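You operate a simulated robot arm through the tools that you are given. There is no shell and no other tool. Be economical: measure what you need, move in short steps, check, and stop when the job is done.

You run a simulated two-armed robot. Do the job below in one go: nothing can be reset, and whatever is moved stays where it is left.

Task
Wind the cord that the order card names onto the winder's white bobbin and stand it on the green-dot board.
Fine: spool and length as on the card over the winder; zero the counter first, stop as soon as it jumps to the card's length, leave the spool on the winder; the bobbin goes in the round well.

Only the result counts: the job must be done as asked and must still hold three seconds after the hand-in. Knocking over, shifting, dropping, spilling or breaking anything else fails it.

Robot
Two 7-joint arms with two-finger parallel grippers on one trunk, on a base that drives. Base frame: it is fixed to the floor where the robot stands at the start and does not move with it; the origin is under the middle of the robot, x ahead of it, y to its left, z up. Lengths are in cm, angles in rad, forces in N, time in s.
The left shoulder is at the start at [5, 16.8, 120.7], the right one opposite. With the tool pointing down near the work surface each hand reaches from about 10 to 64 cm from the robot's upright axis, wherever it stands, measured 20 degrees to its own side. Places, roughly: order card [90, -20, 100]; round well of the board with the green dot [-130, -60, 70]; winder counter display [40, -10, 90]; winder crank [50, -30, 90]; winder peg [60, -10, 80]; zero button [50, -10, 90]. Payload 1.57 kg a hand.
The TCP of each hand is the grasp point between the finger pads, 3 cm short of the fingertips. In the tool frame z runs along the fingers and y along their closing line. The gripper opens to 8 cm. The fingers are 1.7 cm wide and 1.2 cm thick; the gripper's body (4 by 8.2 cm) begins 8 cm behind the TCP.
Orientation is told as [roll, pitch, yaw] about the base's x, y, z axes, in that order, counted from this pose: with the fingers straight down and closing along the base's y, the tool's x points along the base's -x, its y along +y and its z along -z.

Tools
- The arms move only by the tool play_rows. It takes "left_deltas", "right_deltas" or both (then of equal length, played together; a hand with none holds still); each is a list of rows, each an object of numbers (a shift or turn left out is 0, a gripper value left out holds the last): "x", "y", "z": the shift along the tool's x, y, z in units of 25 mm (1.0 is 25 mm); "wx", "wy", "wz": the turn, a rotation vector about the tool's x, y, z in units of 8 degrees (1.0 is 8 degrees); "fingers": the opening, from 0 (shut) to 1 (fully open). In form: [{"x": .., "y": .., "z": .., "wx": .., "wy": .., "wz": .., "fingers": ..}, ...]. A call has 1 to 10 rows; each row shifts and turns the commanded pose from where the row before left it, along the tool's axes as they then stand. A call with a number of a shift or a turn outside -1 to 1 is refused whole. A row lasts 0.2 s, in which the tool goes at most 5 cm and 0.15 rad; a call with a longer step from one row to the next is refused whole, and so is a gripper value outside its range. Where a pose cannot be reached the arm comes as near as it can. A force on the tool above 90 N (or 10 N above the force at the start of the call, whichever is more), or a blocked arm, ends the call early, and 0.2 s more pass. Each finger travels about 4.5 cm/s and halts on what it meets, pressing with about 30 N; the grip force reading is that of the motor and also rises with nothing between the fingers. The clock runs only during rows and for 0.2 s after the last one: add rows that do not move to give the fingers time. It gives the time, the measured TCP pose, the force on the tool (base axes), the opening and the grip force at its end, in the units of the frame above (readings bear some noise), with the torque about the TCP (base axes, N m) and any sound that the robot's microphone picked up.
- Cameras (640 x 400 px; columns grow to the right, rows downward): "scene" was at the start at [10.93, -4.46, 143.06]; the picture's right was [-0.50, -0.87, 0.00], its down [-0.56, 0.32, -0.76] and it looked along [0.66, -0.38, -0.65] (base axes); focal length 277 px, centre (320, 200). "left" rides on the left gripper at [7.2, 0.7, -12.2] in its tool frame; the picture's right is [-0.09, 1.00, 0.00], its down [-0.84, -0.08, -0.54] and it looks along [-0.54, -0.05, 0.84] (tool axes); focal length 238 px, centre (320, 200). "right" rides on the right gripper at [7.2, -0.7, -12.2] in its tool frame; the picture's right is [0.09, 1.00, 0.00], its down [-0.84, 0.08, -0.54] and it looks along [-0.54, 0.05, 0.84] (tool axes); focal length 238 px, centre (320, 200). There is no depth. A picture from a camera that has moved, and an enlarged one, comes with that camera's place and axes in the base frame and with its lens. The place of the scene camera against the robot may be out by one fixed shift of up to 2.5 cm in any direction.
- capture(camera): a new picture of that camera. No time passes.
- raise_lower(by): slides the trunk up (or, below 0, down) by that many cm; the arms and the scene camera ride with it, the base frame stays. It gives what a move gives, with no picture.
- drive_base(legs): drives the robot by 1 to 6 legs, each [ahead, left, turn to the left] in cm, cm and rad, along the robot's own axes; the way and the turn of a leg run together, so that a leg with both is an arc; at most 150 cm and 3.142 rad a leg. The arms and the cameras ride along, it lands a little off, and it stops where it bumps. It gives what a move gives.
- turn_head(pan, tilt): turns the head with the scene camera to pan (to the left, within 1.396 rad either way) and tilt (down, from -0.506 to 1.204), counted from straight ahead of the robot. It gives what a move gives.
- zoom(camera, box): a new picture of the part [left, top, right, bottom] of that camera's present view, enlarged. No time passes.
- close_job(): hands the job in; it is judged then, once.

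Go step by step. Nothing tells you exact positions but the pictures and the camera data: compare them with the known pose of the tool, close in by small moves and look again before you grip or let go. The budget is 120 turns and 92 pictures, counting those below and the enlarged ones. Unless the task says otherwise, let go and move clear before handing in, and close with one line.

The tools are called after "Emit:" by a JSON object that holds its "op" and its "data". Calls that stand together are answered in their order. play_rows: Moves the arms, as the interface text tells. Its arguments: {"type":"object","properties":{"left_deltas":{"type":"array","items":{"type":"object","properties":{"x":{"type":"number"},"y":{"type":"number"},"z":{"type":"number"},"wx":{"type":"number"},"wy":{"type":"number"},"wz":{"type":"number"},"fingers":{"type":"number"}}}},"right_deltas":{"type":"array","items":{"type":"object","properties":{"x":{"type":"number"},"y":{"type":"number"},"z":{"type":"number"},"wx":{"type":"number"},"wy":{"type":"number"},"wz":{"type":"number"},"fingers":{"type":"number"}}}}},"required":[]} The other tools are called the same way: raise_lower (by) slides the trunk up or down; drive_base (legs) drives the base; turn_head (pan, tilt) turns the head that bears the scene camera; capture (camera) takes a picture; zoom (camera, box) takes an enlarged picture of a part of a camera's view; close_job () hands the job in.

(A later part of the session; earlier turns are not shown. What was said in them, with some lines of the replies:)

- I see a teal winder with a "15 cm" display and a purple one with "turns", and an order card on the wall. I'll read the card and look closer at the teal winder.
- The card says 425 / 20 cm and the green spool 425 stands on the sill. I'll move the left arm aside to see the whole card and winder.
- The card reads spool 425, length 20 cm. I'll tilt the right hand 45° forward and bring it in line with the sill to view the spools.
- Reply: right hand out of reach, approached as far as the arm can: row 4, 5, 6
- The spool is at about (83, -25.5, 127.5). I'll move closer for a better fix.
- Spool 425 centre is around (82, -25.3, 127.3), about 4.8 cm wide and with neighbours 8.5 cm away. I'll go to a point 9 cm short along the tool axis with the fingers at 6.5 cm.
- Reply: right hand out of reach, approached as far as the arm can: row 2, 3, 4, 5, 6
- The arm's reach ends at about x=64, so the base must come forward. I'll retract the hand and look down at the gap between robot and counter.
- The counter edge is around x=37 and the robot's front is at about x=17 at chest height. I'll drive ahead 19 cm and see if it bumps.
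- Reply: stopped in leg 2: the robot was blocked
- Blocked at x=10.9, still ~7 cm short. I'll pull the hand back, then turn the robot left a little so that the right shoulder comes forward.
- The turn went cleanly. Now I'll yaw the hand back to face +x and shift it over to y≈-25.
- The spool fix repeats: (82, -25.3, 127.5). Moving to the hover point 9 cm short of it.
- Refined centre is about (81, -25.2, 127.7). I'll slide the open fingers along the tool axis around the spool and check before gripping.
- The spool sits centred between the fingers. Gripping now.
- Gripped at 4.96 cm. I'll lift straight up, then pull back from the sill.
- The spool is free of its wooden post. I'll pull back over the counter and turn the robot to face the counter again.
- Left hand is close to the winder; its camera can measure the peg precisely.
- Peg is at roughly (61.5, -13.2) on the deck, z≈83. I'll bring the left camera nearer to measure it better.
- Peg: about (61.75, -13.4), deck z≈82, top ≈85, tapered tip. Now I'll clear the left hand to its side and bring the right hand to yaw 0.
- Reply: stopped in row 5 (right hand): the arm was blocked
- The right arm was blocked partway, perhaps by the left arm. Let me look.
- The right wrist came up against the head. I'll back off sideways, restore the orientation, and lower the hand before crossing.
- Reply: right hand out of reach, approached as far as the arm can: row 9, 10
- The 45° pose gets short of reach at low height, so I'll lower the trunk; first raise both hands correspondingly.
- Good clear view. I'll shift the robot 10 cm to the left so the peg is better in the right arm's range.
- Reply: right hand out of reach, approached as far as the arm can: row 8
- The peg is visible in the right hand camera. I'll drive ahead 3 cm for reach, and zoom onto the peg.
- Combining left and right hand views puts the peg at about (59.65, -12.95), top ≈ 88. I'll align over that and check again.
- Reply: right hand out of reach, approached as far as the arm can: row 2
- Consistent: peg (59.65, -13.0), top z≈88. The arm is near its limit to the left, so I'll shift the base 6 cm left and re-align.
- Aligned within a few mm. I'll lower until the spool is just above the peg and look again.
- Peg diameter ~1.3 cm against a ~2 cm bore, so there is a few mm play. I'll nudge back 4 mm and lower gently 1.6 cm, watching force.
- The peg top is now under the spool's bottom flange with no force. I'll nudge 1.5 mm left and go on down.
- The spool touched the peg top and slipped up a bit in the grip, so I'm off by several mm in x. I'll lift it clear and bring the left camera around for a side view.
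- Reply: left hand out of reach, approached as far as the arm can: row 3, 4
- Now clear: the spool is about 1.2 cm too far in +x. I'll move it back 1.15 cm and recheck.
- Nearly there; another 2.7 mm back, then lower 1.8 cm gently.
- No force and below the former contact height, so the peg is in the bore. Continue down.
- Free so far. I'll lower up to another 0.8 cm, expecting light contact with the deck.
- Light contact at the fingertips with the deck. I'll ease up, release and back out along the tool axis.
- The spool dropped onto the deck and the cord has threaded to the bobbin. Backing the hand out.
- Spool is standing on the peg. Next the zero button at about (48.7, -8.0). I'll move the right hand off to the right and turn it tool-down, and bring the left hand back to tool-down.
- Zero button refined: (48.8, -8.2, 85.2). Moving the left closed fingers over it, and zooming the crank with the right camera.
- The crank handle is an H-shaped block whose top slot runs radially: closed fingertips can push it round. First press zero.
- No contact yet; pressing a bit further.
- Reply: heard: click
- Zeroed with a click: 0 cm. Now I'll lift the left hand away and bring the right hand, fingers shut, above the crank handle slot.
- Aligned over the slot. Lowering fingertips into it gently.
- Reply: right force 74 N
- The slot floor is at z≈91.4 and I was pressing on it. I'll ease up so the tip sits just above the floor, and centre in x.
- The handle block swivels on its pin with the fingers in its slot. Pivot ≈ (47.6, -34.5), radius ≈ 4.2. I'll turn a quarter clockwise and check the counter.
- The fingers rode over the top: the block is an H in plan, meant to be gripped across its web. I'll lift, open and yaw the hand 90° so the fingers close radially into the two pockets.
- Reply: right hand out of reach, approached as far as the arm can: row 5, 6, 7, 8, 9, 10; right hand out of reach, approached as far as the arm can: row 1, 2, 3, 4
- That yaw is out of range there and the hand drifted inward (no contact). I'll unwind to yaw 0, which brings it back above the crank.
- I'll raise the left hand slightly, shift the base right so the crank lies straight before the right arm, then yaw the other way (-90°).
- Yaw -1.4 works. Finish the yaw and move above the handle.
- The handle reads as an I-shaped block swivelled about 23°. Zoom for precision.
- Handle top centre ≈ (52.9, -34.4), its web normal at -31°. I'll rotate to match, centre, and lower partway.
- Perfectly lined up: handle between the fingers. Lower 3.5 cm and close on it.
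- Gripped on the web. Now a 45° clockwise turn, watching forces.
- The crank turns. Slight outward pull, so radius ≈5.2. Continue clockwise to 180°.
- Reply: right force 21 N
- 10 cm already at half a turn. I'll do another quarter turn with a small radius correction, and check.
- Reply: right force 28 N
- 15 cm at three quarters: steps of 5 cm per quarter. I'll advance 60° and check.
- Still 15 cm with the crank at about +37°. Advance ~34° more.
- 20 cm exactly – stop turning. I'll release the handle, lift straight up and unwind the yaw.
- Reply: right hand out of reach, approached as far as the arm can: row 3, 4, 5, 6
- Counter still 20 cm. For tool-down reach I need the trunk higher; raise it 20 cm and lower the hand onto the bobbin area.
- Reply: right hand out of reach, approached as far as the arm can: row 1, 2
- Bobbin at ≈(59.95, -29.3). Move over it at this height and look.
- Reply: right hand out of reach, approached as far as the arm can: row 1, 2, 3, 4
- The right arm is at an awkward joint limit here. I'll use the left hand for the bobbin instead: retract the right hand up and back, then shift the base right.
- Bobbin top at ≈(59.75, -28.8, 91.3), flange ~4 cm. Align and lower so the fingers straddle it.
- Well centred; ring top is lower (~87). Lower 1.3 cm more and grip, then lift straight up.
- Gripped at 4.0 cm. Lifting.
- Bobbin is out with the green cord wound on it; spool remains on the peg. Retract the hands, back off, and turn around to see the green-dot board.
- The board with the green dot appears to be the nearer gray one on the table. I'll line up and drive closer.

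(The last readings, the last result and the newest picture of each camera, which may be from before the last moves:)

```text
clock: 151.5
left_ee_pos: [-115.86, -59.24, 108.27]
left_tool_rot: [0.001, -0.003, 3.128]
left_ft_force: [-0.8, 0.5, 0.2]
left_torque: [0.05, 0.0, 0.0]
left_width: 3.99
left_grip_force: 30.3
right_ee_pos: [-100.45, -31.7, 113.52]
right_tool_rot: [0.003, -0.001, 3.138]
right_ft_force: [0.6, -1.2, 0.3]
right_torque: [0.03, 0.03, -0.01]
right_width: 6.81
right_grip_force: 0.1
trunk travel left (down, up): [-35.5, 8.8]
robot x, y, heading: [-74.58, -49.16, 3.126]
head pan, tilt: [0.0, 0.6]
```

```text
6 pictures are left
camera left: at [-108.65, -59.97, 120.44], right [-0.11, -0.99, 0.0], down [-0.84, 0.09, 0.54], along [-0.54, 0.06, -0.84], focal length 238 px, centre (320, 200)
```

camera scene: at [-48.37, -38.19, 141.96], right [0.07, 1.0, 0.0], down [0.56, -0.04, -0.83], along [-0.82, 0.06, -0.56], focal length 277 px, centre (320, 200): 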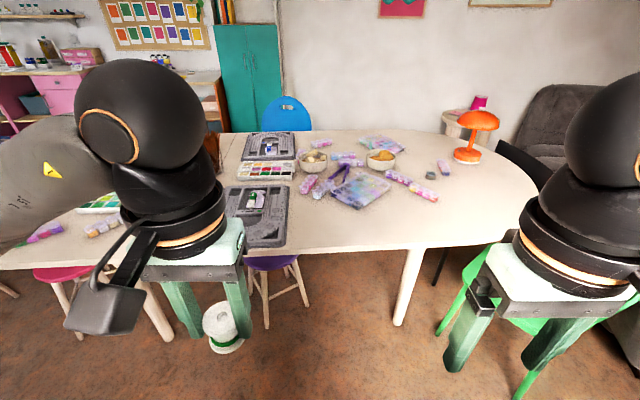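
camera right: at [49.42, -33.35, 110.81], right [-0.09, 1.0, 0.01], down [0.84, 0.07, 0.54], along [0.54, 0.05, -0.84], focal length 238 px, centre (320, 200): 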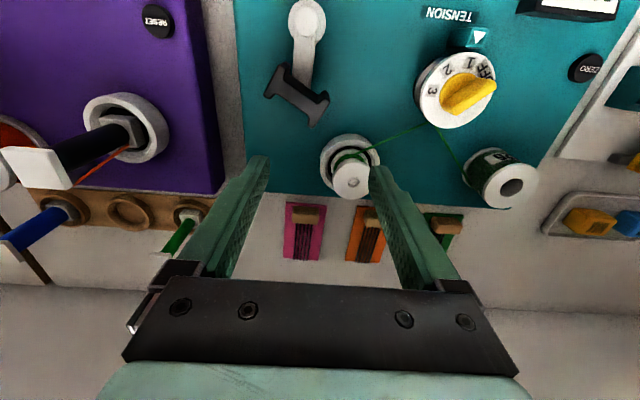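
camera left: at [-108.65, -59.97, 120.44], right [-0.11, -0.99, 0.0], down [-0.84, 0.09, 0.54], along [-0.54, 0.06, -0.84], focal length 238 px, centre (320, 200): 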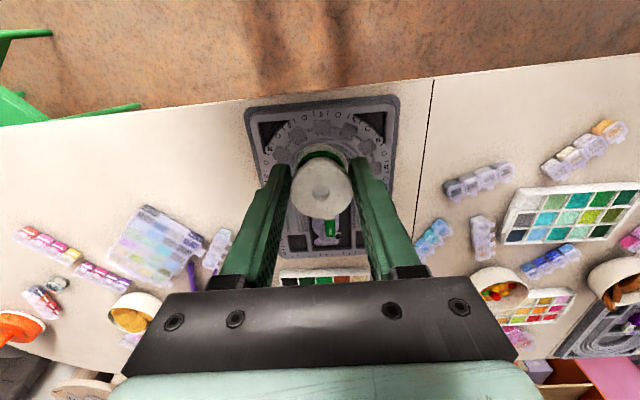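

The bobbin hides the well. I'll swing the hand outward ~18 cm to get an unobstructed look at the board.

Emit:
{"op": "play_rows", "data": {"left_deltas": [{"y": 1}, {"y": 1}, {"y": 1}, {"y": 1}, {"y": 1}, {"y": 1}, {"y": 1}, {}]}}

Emit:
{"op": "zoom", "data": {"camera": "left", "box": [140, 70, 340, 270]}}

```text
clock: 153.3
left_ee_pos: [-115.93, -76.75, 108.19]
left_tool_rot: [0.001, -0.002, 3.126]
left_ft_force: [-0.2, 0.4, -0.1]
left_torque: [-0.01, -0.01, 0.01]
left_width: 4.01
left_grip_force: 29.8
right_ee_pos: [-100.64, -31.75, 113.49]
right_tool_rot: [0.003, 0.0, 3.137]
right_ft_force: [-0.5, -0.5, -0.6]
right_torque: [-0.03, 0.01, 0.0]
right_width: 6.78
right_grip_force: 0.0
trunk travel left (down, up): [-35.5, 8.8]
robot x, y, heading: [-73.89, -49.14, 3.133]
head pan, tilt: [0.0, 0.6]
```

```text
2.00 times, centred on (240, 170) of left
camera zoom: at [-108.82, -77.4, 120.48], right [-0.11, -0.99, 0.0], down [-0.83, 0.09, 0.54], along [-0.54, 0.06, -0.84], focal length 477 px, centre (480, 260)
```

zoom: 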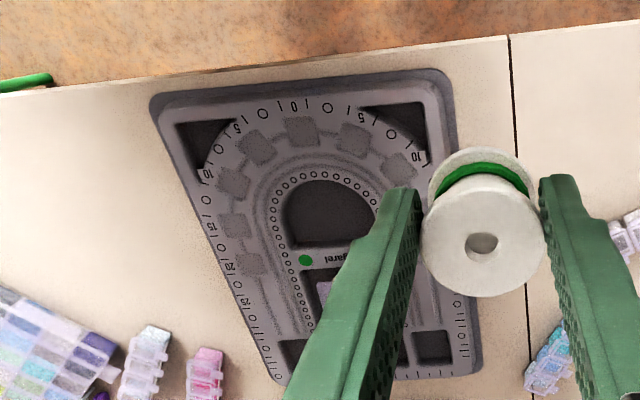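

The green dot is visible; the round-topped dark well is centred near (-132.7, -56.8). I'll drive 6 cm nearer, move over it and lower partway.

Emit:
{"op": "drive_base", "data": {"legs": [[6, 0, 0]]}}

Emit:
{"op": "play_rows", "data": {"left_deltas": [{"x": -0.55, "y": -0.98}, {"x": -0.55, "y": -0.98}, {"x": -0.55, "y": -0.98}, {"x": -0.55, "y": -0.98}, {"x": -0.55, "y": -0.98}, {"x": -0.55, "y": -0.98}, {"x": -0.55, "y": -0.98}, {"x": -0.55, "y": -0.98}, {}]}}

```text
clock: 154.3
left_ee_pos: [-122.14, -76.72, 108.26]
left_tool_rot: [0.0, 0.001, 3.128]
left_ft_force: [-0.7, 0.0, 0.5]
left_torque: [-0.03, 0.01, 0.0]
left_width: 3.98
left_grip_force: 30.4
right_ee_pos: [-106.75, -31.68, 113.49]
right_tool_rot: [0.003, -0.001, 3.139]
right_ft_force: [-0.9, 0.4, 1.1]
right_torque: [-0.01, -0.01, 0.0]
right_width: 6.8
right_grip_force: 0.1
trunk travel left (down, up): [-35.5, 8.8]
robot x, y, heading: [-80.33, -49.16, 3.133]
head pan, tilt: [0.0, 0.6]
```

```text
clock: 156.3
left_ee_pos: [-132.62, -56.8, 108.42]
left_tool_rot: [-0.001, -0.002, 3.128]
left_ft_force: [-0.4, -0.2, 0.2]
left_torque: [0.02, -0.02, -0.03]
left_width: 4.0
left_grip_force: 29.8
right_ee_pos: [-106.68, -31.74, 113.55]
right_tool_rot: [0.004, 0.0, 3.138]
right_ft_force: [0.1, 0.1, -0.5]
right_torque: [-0.02, 0.01, 0.0]
right_width: 6.8
right_grip_force: 0.0
trunk travel left (down, up): [-35.5, 8.8]
robot x, y, heading: [-80.55, -49.16, 3.133]
head pan, tilt: [0.0, 0.6]
```

Over the well. Lower to about z=81 and look.

Emit:
{"op": "play_rows", "data": {"left_deltas": [{"z": 1}, {"z": 1}, {"z": 1}, {"z": 1}, {"z": 1}, {"z": 1}, {"z": 1}, {"z": 1}, {"z": 1}, {"z": 1}]}}

Emit:
{"op": "play_rows", "data": {"left_deltas": [{"z": 0.6}, {"z": 0.3}, {}]}}

Emit:
{"op": "capture", "data": {"camera": "left"}}

```text
clock: 158.5
left_ee_pos: [-132.73, -57.09, 83.2]
left_tool_rot: [-0.001, 0.0, 3.127]
left_ft_force: [0.3, -0.9, 0.4]
left_torque: [-0.01, 0.01, 0.0]
left_width: 3.97
left_grip_force: 30.0
right_ee_pos: [-106.55, -31.68, 113.52]
right_tool_rot: [0.004, -0.001, 3.138]
right_ft_force: [0.3, 0.0, -0.6]
right_torque: [0.01, 0.0, 0.0]
right_width: 6.81
right_grip_force: 0.1
trunk travel left (down, up): [-35.5, 8.8]
robot x, y, heading: [-80.65, -48.91, 3.132]
head pan, tilt: [0.0, 0.6]
```

```text
clock: 159.3
left_ee_pos: [-132.64, -57.01, 80.78]
left_tool_rot: [0.0, -0.001, 3.127]
left_ft_force: [0.2, 0.3, -0.1]
left_torque: [-0.03, 0.0, -0.03]
left_width: 3.96
left_grip_force: 29.8
right_ee_pos: [-106.72, -31.73, 113.5]
right_tool_rot: [0.003, 0.001, 3.138]
right_ft_force: [0.0, -0.7, 0.3]
right_torque: [0.0, 0.01, 0.01]
right_width: 6.8
right_grip_force: 0.1
trunk travel left (down, up): [-35.5, 8.8]
robot x, y, heading: [-80.24, -48.52, 3.124]
head pan, tilt: [0.0, 0.6]
```

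```text
4 pictures are left
camera left: at [-125.61, -57.71, 93.12], right [-0.11, -0.99, 0.0], down [-0.84, 0.09, 0.54], along [-0.54, 0.06, -0.84], focal length 238 px, centre (320, 200)
```

left: 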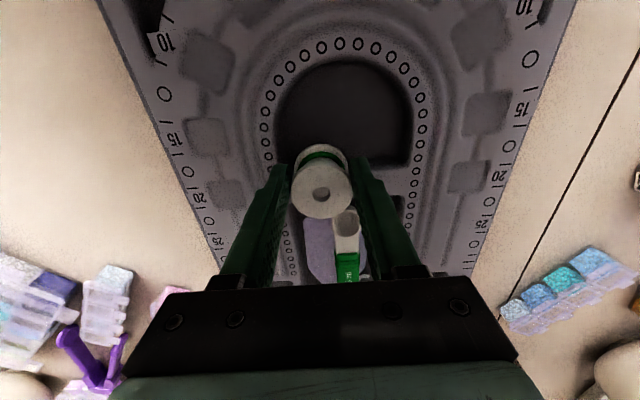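

The well is wide (~13 cm). I'll shift 2 cm toward its centre and lower gently.

Emit:
{"op": "play_rows", "data": {"left_deltas": [{"x": 0.24, "y": 0.38}, {"x": 0.24, "y": 0.38}, {"z": 0.5}, {"z": 0.5}, {"z": 0.4}, {"z": 0.2}, {}]}}

```text
clock: 160.9
left_ee_pos: [-131.66, -58.73, 77.42]
left_tool_rot: [0.001, -0.01, 3.128]
left_ft_force: [12.2, -7.4, 42.1]
left_torque: [-0.3, -0.19, -0.14]
left_width: 4.0
left_grip_force: 30.0
right_ee_pos: [-106.26, -31.71, 113.63]
right_tool_rot: [0.004, -0.006, 3.139]
right_ft_force: [-0.3, -0.9, -0.2]
right_torque: [0.03, -0.01, 0.0]
right_width: 6.78
right_grip_force: 0.0
trunk travel left (down, up): [-35.5, 8.8]
robot x, y, heading: [-79.97, -49.14, 3.127]
head pan, tilt: [0.0, 0.6]
```

Contact already at z=77.4, so the floor is higher than assumed; I may be near the far wall. Lift, shift 1.3 cm toward me, and take a look.

Emit:
{"op": "play_rows", "data": {"left_deltas": [{"z": -0.4}, {"z": -0.3}, {"x": 0.5}, {}]}}

Emit:
{"op": "capture", "data": {"camera": "left"}}

```text
clock: 161.9
left_ee_pos: [-130.53, -58.68, 78.73]
left_tool_rot: [0.001, 0.0, 3.128]
left_ft_force: [-0.1, 0.4, 0.2]
left_torque: [0.04, 0.03, -0.01]
left_width: 4.02
left_grip_force: 29.5
right_ee_pos: [-106.57, -31.61, 113.53]
right_tool_rot: [0.005, 0.0, 3.138]
right_ft_force: [-1.3, -0.3, 0.1]
right_torque: [-0.02, -0.01, 0.01]
right_width: 6.81
right_grip_force: 0.1
trunk travel left (down, up): [-35.5, 8.8]
robot x, y, heading: [-80.54, -49.02, 3.129]
head pan, tilt: [0.0, 0.6]
```

```text
3 pictures are left
camera left: at [-123.37, -59.34, 91.0], right [-0.11, -0.99, 0.0], down [-0.84, 0.09, 0.54], along [-0.54, 0.06, -0.84], focal length 238 px, centre (320, 200)
```

left: 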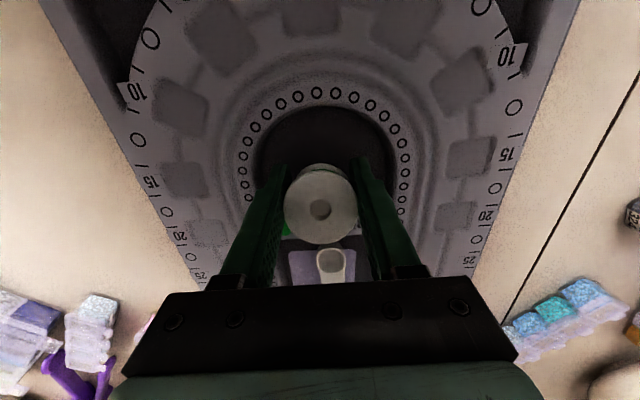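

The board is higher than I assumed (rim ≈76, floor ≈74.5), making the well centre ≈(-130.1, -59): I'm right over it. Lower in small steps until light contact.

Emit:
{"op": "play_rows", "data": {"left_deltas": [{"z": 0.15, "y": 0.06, "x": 0.1}, {"z": 0.15}, {"z": 0.08}, {}]}}

```text
clock: 162.9
left_ee_pos: [-130.07, -59.05, 77.83]
left_tool_rot: [0.0, 0.0, 3.128]
left_ft_force: [-0.3, -0.3, -0.2]
left_torque: [0.0, 0.01, -0.02]
left_width: 3.97
left_grip_force: 30.1
right_ee_pos: [-106.57, -31.64, 113.4]
right_tool_rot: [0.003, 0.0, 3.136]
right_ft_force: [0.1, -0.3, -0.4]
right_torque: [-0.03, -0.01, -0.02]
right_width: 6.8
right_grip_force: 0.2
trunk travel left (down, up): [-35.5, 8.8]
robot x, y, heading: [-80.35, -48.76, 3.125]
head pan, tilt: [0.0, 0.6]
```

Emit:
{"op": "play_rows", "data": {"left_deltas": [{"z": 0.08}, {"z": 0.08}, {}]}}

```text
clock: 163.7
left_ee_pos: [-130.23, -58.99, 77.48]
left_tool_rot: [0.001, -0.002, 3.129]
left_ft_force: [-0.7, -0.6, 3.9]
left_torque: [-0.04, -0.03, -0.02]
left_width: 3.97
left_grip_force: 30.0
right_ee_pos: [-106.41, -31.68, 113.48]
right_tool_rot: [0.002, 0.0, 3.137]
right_ft_force: [-0.4, 0.0, 0.8]
right_torque: [0.01, -0.01, -0.01]
right_width: 6.79
right_grip_force: 0.1
trunk travel left (down, up): [-35.5, 8.8]
robot x, y, heading: [-80.26, -49.19, 3.125]
head pan, tilt: [0.0, 0.6]
```

Light contact. One check of the bobbin's attitude before letting go.

Emit:
{"op": "zoom", "data": {"camera": "left", "box": [240, 80, 400, 270]}}

```text
2.11 times, centred on (320, 175) of left
camera zoom: at [-123.11, -59.67, 89.64], right [-0.11, -0.99, 0.0], down [-0.83, 0.09, 0.54], along [-0.54, 0.06, -0.84], focal length 502 px, centre (320, 253)
```

zoom: 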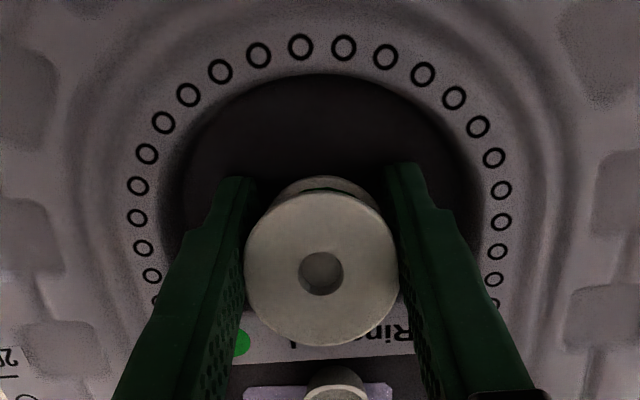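

The bobbin has pivoted ~30° in the grip. I'll lift 1 cm, tilt the hand ~22° to bring it nearly upright, and recheck force/reach.

Emit:
{"op": "play_rows", "data": {"left_deltas": [{"z": -0.25}, {"z": -0.25}, {"wy": 0.9}, {"wy": 0.9}, {"wy": 0.9}, {}]}}

```text
clock: 165.1
left_ee_pos: [-130.07, -59.08, 78.7]
left_tool_rot: [-0.001, 0.377, 3.125]
left_ft_force: [-0.5, -0.8, -0.6]
left_torque: [0.05, -0.04, 0.01]
left_width: 4.0
left_grip_force: 30.0
right_ee_pos: [-106.63, -31.78, 113.46]
right_tool_rot: [0.002, 0.002, 3.138]
right_ft_force: [-0.5, 0.0, 0.1]
right_torque: [0.02, -0.02, -0.01]
right_width: 6.78
right_grip_force: 0.1
trunk travel left (down, up): [-35.5, 8.8]
robot x, y, heading: [-80.73, -49.16, 3.126]
head pan, tilt: [0.0, 0.6]
```

Emit:
{"op": "play_rows", "data": {"left_deltas": [{"z": 0.19, "x": -0.075}, {"z": 0.15, "x": -0.06}, {"z": 0.08, "x": -0.03}, {}]}}

```text
clock: 166.1
left_ee_pos: [-130.0, -58.9, 77.44]
left_tool_rot: [0.001, 0.374, 3.129]
left_ft_force: [1.3, -2.0, 8.7]
left_torque: [-0.05, -0.08, -0.08]
left_width: 3.98
left_grip_force: 29.6
right_ee_pos: [-106.56, -31.7, 113.55]
right_tool_rot: [0.004, -0.003, 3.138]
right_ft_force: [0.5, 0.0, -0.5]
right_torque: [0.0, 0.02, 0.03]
right_width: 6.78
right_grip_force: 0.1
trunk travel left (down, up): [-35.5, 8.8]
robot x, y, heading: [-80.04, -48.73, 3.128]
head pan, tilt: [0.0, 0.6]
```

Light contact on the floor. Release, then rise straight up.

Emit:
{"op": "play_rows", "data": {"left_deltas": [{"fingers": 0.6}, {"fingers": 0.75}, {"fingers": 0.75}, {"fingers": 0.75}, {}, {}]}}

Emit:
{"op": "zoom", "data": {"camera": "left", "box": [240, 80, 400, 270]}}

```text
clock: 167.5
left_ee_pos: [-130.1, -58.96, 77.61]
left_tool_rot: [0.002, 0.373, 3.13]
left_ft_force: [-4.6, -3.5, 14.6]
left_torque: [-0.03, 0.09, -0.11]
left_width: 5.49
left_grip_force: 0.1
right_ee_pos: [-106.54, -31.64, 113.46]
right_tool_rot: [0.005, -0.002, 3.138]
right_ft_force: [-0.3, 0.4, 0.0]
right_torque: [-0.01, -0.02, -0.02]
right_width: 6.81
right_grip_force: 0.2
trunk travel left (down, up): [-35.5, 8.8]
robot x, y, heading: [-80.38, -48.98, 3.128]
head pan, tilt: [0.0, 0.6]
```

```text
2.11 times, centred on (320, 175) of left
camera zoom: at [-127.96, -59.6, 91.53], right [-0.1, -0.99, -0.03], down [-0.98, 0.09, 0.2], along [-0.2, 0.05, -0.98], focal length 502 px, centre (320, 253)
```

zoom: 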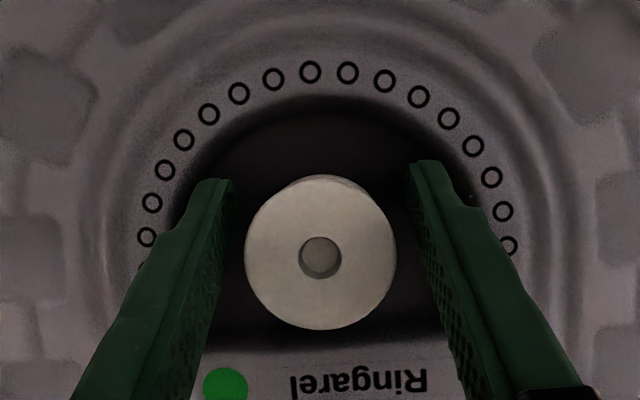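

The bobbin stands upright in the round well, next to the green dot. Rise straight up slowly.

Emit:
{"op": "play_rows", "data": {"left_deltas": [{"z": -0.186, "x": 0.074}, {"z": -0.372, "x": 0.147}, {"z": -0.372, "x": 0.147}, {"z": -0.744, "x": 0.294}, {"z": -0.744, "x": 0.294}, {"z": -0.744, "x": 0.294}, {"z": -0.744, "x": 0.294}, {"z": -0.744, "x": 0.294}, {"z": -0.744, "x": 0.294}, {}]}}

Emit:
{"op": "capture", "data": {"camera": "left"}}

```text
clock: 169.7
left_ee_pos: [-129.84, -59.02, 91.95]
left_tool_rot: [-0.001, 0.378, 3.128]
left_ft_force: [-0.6, -0.4, -1.0]
left_torque: [0.02, -0.01, -0.01]
left_width: 5.99
left_grip_force: 0.0
right_ee_pos: [-106.59, -31.6, 113.48]
right_tool_rot: [0.004, 0.0, 3.138]
right_ft_force: [0.3, 0.2, -1.0]
right_torque: [-0.03, 0.03, -0.01]
right_width: 6.79
right_grip_force: 0.0
trunk travel left (down, up): [-35.5, 8.8]
robot x, y, heading: [-80.32, -48.55, 3.129]
head pan, tilt: [0.0, 0.6]
```

```text
0 pictures are left
camera left: at [-127.77, -59.67, 106.13], right [-0.1, -0.99, -0.03], down [-0.98, 0.09, 0.2], along [-0.19, 0.05, -0.98], focal length 238 px, centre (320, 200)
```

left: 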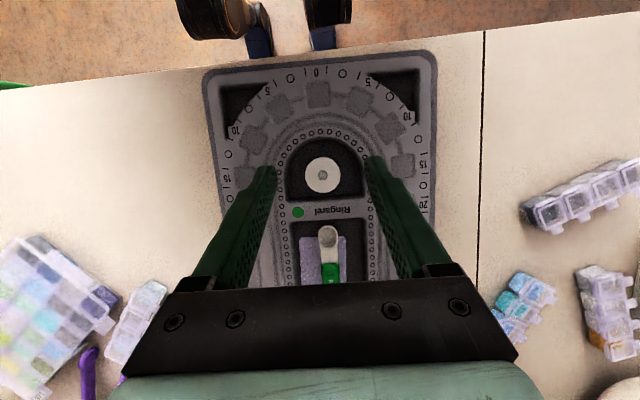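

The bobbin stands upright in the round well, the hand is clear, and the spool is still on the winder. I'll hand the job in.

Emit:
{"op": "close_job", "data": {}}

```text
The job is handed in.
```

I wound 20 cm of cord from spool 425 onto the white bobbin and stood it upright in the round well of the green-dot board. I zeroed the counter first and stopped when it reached 20 cm; spool 425 is still on the winder's peg.
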